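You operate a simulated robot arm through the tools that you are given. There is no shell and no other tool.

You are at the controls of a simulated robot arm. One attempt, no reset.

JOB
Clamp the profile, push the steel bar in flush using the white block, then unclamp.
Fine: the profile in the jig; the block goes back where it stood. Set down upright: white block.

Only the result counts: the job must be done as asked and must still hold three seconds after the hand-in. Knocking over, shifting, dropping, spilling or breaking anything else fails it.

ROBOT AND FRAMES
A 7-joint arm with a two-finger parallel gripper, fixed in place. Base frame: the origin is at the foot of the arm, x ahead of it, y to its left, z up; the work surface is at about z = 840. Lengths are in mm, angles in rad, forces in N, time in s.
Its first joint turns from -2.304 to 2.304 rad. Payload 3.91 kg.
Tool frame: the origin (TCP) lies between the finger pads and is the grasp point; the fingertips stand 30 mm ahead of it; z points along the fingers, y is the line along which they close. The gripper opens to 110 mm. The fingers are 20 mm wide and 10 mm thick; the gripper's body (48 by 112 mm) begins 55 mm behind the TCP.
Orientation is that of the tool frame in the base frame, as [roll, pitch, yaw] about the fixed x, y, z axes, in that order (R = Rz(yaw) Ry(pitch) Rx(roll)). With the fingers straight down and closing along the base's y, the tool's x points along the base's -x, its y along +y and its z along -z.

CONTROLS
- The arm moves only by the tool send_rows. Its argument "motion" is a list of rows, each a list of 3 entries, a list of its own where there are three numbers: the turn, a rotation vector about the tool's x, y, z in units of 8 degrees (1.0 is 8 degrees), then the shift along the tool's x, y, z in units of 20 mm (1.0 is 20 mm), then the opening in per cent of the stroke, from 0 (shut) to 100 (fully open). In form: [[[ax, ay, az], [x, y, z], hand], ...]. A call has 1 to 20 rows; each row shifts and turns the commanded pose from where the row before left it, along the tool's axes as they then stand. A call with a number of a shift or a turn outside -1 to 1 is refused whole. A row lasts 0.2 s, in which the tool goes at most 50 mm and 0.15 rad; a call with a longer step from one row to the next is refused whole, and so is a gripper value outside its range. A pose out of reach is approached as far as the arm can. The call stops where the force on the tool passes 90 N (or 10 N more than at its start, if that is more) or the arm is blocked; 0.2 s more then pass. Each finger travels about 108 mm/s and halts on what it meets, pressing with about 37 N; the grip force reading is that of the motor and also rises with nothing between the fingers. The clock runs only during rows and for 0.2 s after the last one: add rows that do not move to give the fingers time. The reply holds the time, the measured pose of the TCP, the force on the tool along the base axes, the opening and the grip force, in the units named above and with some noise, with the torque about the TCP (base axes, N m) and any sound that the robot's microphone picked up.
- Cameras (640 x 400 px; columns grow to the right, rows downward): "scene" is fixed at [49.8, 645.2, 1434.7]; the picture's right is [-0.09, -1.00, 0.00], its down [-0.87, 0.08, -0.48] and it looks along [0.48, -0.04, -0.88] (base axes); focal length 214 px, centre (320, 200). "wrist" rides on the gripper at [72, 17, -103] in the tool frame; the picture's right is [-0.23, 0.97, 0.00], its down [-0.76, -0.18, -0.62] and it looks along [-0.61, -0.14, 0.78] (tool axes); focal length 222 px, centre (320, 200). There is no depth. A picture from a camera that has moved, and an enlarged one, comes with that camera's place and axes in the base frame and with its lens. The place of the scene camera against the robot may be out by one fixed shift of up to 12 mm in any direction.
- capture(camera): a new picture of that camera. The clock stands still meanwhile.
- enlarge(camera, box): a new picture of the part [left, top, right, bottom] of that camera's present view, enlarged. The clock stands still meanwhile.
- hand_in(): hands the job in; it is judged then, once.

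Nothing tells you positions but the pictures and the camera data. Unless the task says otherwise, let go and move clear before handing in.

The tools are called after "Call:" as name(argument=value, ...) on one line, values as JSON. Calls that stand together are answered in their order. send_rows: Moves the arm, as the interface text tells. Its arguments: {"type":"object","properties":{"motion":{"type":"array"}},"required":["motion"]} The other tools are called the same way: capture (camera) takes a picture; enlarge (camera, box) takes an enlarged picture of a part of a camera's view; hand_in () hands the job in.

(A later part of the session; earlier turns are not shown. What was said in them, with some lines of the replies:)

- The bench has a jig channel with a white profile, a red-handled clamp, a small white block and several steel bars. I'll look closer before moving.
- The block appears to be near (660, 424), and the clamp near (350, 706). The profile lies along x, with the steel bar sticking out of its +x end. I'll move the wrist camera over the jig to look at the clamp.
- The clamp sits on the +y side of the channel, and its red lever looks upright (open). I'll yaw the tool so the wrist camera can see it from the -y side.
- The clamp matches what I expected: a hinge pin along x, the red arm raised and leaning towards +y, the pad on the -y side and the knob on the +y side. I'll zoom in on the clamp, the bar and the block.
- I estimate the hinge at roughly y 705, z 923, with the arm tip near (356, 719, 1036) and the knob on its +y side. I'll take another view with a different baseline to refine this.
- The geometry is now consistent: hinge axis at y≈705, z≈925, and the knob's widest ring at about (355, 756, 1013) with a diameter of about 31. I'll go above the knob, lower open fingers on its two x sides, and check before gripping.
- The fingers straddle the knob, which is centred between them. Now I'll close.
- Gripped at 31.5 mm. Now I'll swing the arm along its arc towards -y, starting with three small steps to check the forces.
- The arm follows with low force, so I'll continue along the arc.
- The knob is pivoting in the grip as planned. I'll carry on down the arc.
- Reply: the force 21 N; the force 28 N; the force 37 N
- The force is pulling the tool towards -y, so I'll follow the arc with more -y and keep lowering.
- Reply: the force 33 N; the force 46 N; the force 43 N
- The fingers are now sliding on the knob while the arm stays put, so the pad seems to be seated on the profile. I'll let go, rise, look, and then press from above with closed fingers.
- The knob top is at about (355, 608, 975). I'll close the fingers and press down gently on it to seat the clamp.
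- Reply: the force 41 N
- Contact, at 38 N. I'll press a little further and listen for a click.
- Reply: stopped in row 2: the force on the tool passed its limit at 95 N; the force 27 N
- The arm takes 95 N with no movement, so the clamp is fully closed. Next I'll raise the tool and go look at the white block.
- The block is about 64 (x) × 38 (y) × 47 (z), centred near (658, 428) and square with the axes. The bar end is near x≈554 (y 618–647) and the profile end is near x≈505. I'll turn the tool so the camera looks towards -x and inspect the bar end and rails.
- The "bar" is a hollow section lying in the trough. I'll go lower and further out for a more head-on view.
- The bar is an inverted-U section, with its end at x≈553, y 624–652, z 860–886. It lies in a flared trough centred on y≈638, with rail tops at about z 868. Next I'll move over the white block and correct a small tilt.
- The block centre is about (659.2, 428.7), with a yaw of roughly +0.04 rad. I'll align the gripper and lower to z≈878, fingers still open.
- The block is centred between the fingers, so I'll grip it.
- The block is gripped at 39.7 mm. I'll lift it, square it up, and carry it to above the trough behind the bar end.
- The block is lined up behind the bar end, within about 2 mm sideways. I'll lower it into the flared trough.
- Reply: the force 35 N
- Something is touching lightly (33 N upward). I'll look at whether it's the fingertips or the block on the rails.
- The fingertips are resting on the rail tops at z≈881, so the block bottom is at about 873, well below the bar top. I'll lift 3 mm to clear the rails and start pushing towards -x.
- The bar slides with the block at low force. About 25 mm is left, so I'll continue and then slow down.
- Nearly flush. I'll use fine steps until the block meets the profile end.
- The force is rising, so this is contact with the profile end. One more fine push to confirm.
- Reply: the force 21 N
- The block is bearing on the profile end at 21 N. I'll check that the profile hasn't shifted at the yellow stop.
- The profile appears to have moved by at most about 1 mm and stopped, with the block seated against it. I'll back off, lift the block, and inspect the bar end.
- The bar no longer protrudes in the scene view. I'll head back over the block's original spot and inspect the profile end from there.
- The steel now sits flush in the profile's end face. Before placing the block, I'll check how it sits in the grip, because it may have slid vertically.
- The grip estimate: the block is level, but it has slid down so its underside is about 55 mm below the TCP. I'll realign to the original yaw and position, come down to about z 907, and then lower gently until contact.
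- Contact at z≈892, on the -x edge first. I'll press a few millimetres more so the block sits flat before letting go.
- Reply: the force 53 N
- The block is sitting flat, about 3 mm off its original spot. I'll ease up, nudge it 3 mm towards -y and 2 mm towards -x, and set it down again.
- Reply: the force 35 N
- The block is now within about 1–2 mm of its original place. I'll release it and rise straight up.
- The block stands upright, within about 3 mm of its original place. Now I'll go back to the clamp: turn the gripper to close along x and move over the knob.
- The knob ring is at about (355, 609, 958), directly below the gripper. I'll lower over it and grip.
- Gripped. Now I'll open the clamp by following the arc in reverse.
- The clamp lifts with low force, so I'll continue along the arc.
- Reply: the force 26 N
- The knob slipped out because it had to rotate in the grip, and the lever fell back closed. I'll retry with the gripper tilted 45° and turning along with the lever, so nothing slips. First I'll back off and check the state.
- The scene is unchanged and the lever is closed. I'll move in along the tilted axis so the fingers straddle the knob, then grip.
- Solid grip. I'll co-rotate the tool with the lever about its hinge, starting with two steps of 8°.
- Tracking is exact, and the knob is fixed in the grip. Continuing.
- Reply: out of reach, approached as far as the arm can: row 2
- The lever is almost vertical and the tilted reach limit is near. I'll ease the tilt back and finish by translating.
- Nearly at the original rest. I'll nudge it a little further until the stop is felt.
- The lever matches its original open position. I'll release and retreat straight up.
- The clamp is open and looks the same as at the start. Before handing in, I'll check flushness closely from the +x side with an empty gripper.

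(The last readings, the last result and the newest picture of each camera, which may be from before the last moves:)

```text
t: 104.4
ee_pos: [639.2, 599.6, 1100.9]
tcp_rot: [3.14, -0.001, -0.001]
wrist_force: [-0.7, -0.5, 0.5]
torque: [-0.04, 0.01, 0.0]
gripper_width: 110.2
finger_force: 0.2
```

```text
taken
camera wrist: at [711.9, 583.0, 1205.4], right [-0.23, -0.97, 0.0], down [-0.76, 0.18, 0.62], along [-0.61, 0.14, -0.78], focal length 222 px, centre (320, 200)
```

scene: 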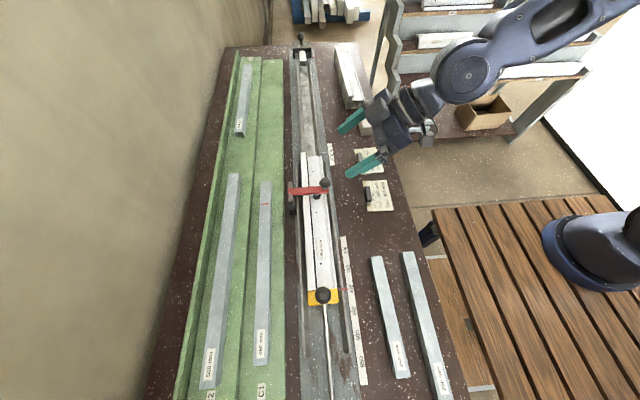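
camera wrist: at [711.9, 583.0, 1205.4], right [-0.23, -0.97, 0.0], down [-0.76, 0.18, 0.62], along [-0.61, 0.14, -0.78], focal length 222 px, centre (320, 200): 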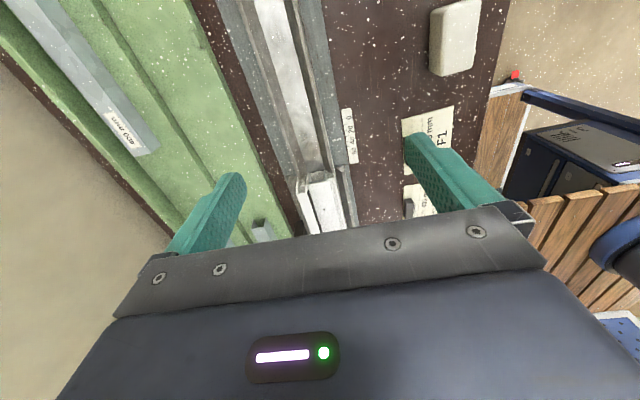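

Call:
enlarge(camera="wrist", box=[295, 165, 345, 200])

Call:
enlarge(camera="scene", box=[300, 145, 332, 165])

Call:
enlarge(camera="wrist", box=[420, 0, 500, 80])

Call:
capture(camera="scene")

```text
11.43 times, centred on (320, 182) of wrist
camera zoom: at [711.9, 583.0, 1205.4], right [-0.23, -0.97, 0.0], down [-0.76, 0.18, 0.62], along [-0.61, 0.14, -0.78], focal length 2538 px, centre (320, 400)
```

zoom: 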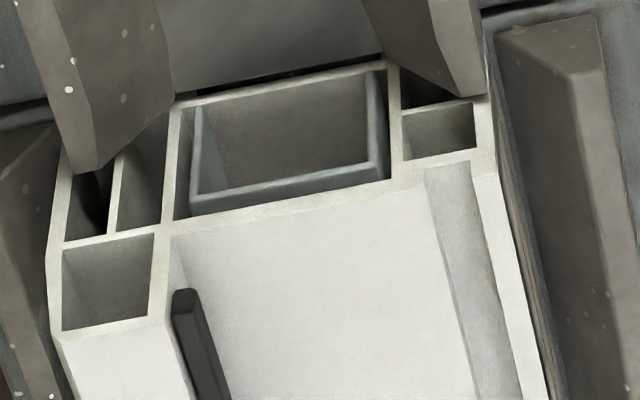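

```text
16.00 times, centred on (316, 155) of scene
camera zoom: at [49.8, 645.2, 1434.7], right [-0.09, -1.0, 0.0], down [-0.87, 0.08, -0.48], along [0.48, -0.04, -0.88], focal length 3432 px, centre (384, 920)
```

zoom: 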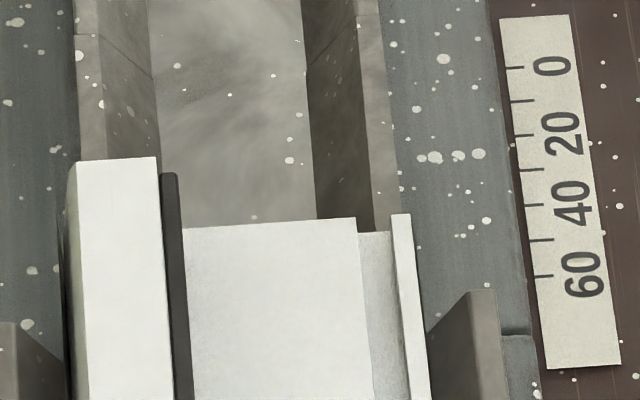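

```text
5.00 times, centred on (460, 40) of wrist
camera zoom: at [711.9, 583.0, 1205.4], right [-0.23, -0.97, 0.0], down [-0.76, 0.18, 0.62], along [-0.61, 0.14, -0.78], focal length 1111 px, centre (-380, 1000)
```

zoom: 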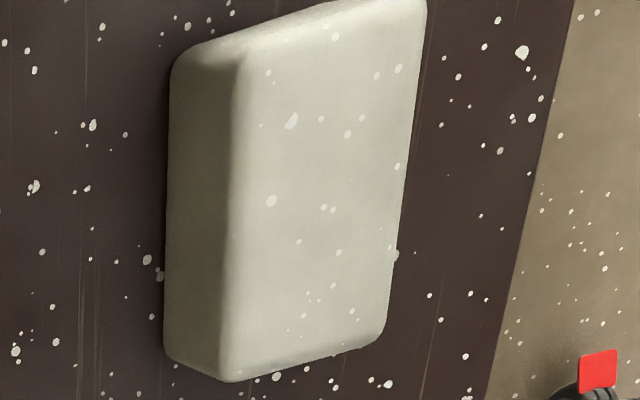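

```text
taken
```

scene: 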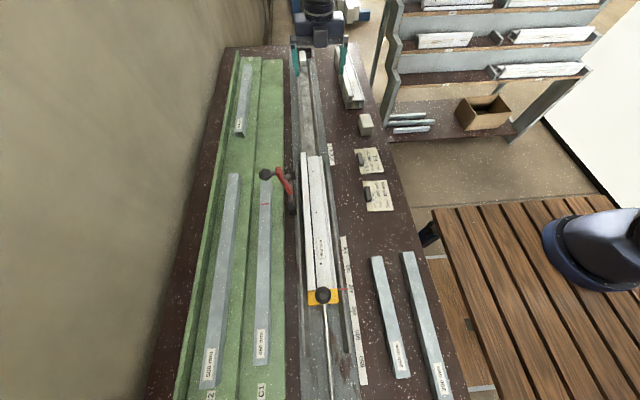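

The steel sits flush in the profile's end face, with its lower edges in line with the cavity rim. The clamp is open again, the white block stands upright at its original spot, and the gripper is clear, so I'm handing in.

Call:
hand_in()

```text
The job is handed in.
```

I clamped the profile, pushed the steel bar in flush with the white block, and opened the clamp again. The job is handed in. The tool gave no verdict, so everything below comes from my own pictures and force readings.

- **Flush:** in the close-up from the +x side, the bar's end lines up with the end of the profile to within about half a millimetre.
- **Clamp:** it is back in its original open position. On my first try at opening it, the knob slipped out of the grip and the lever fell shut. The second try worked, and I saw no damage or movement from the fall.
- **Profile:** it moved about 1 mm towards the yellow stop while I was pushing, even though it was clamped. It is still seated in the jig.
- **White block:** it stands upright about 3 mm from where it started, towards -y. I left it there rather than handle it again.

The gripper was open and clear of everything at hand-in.
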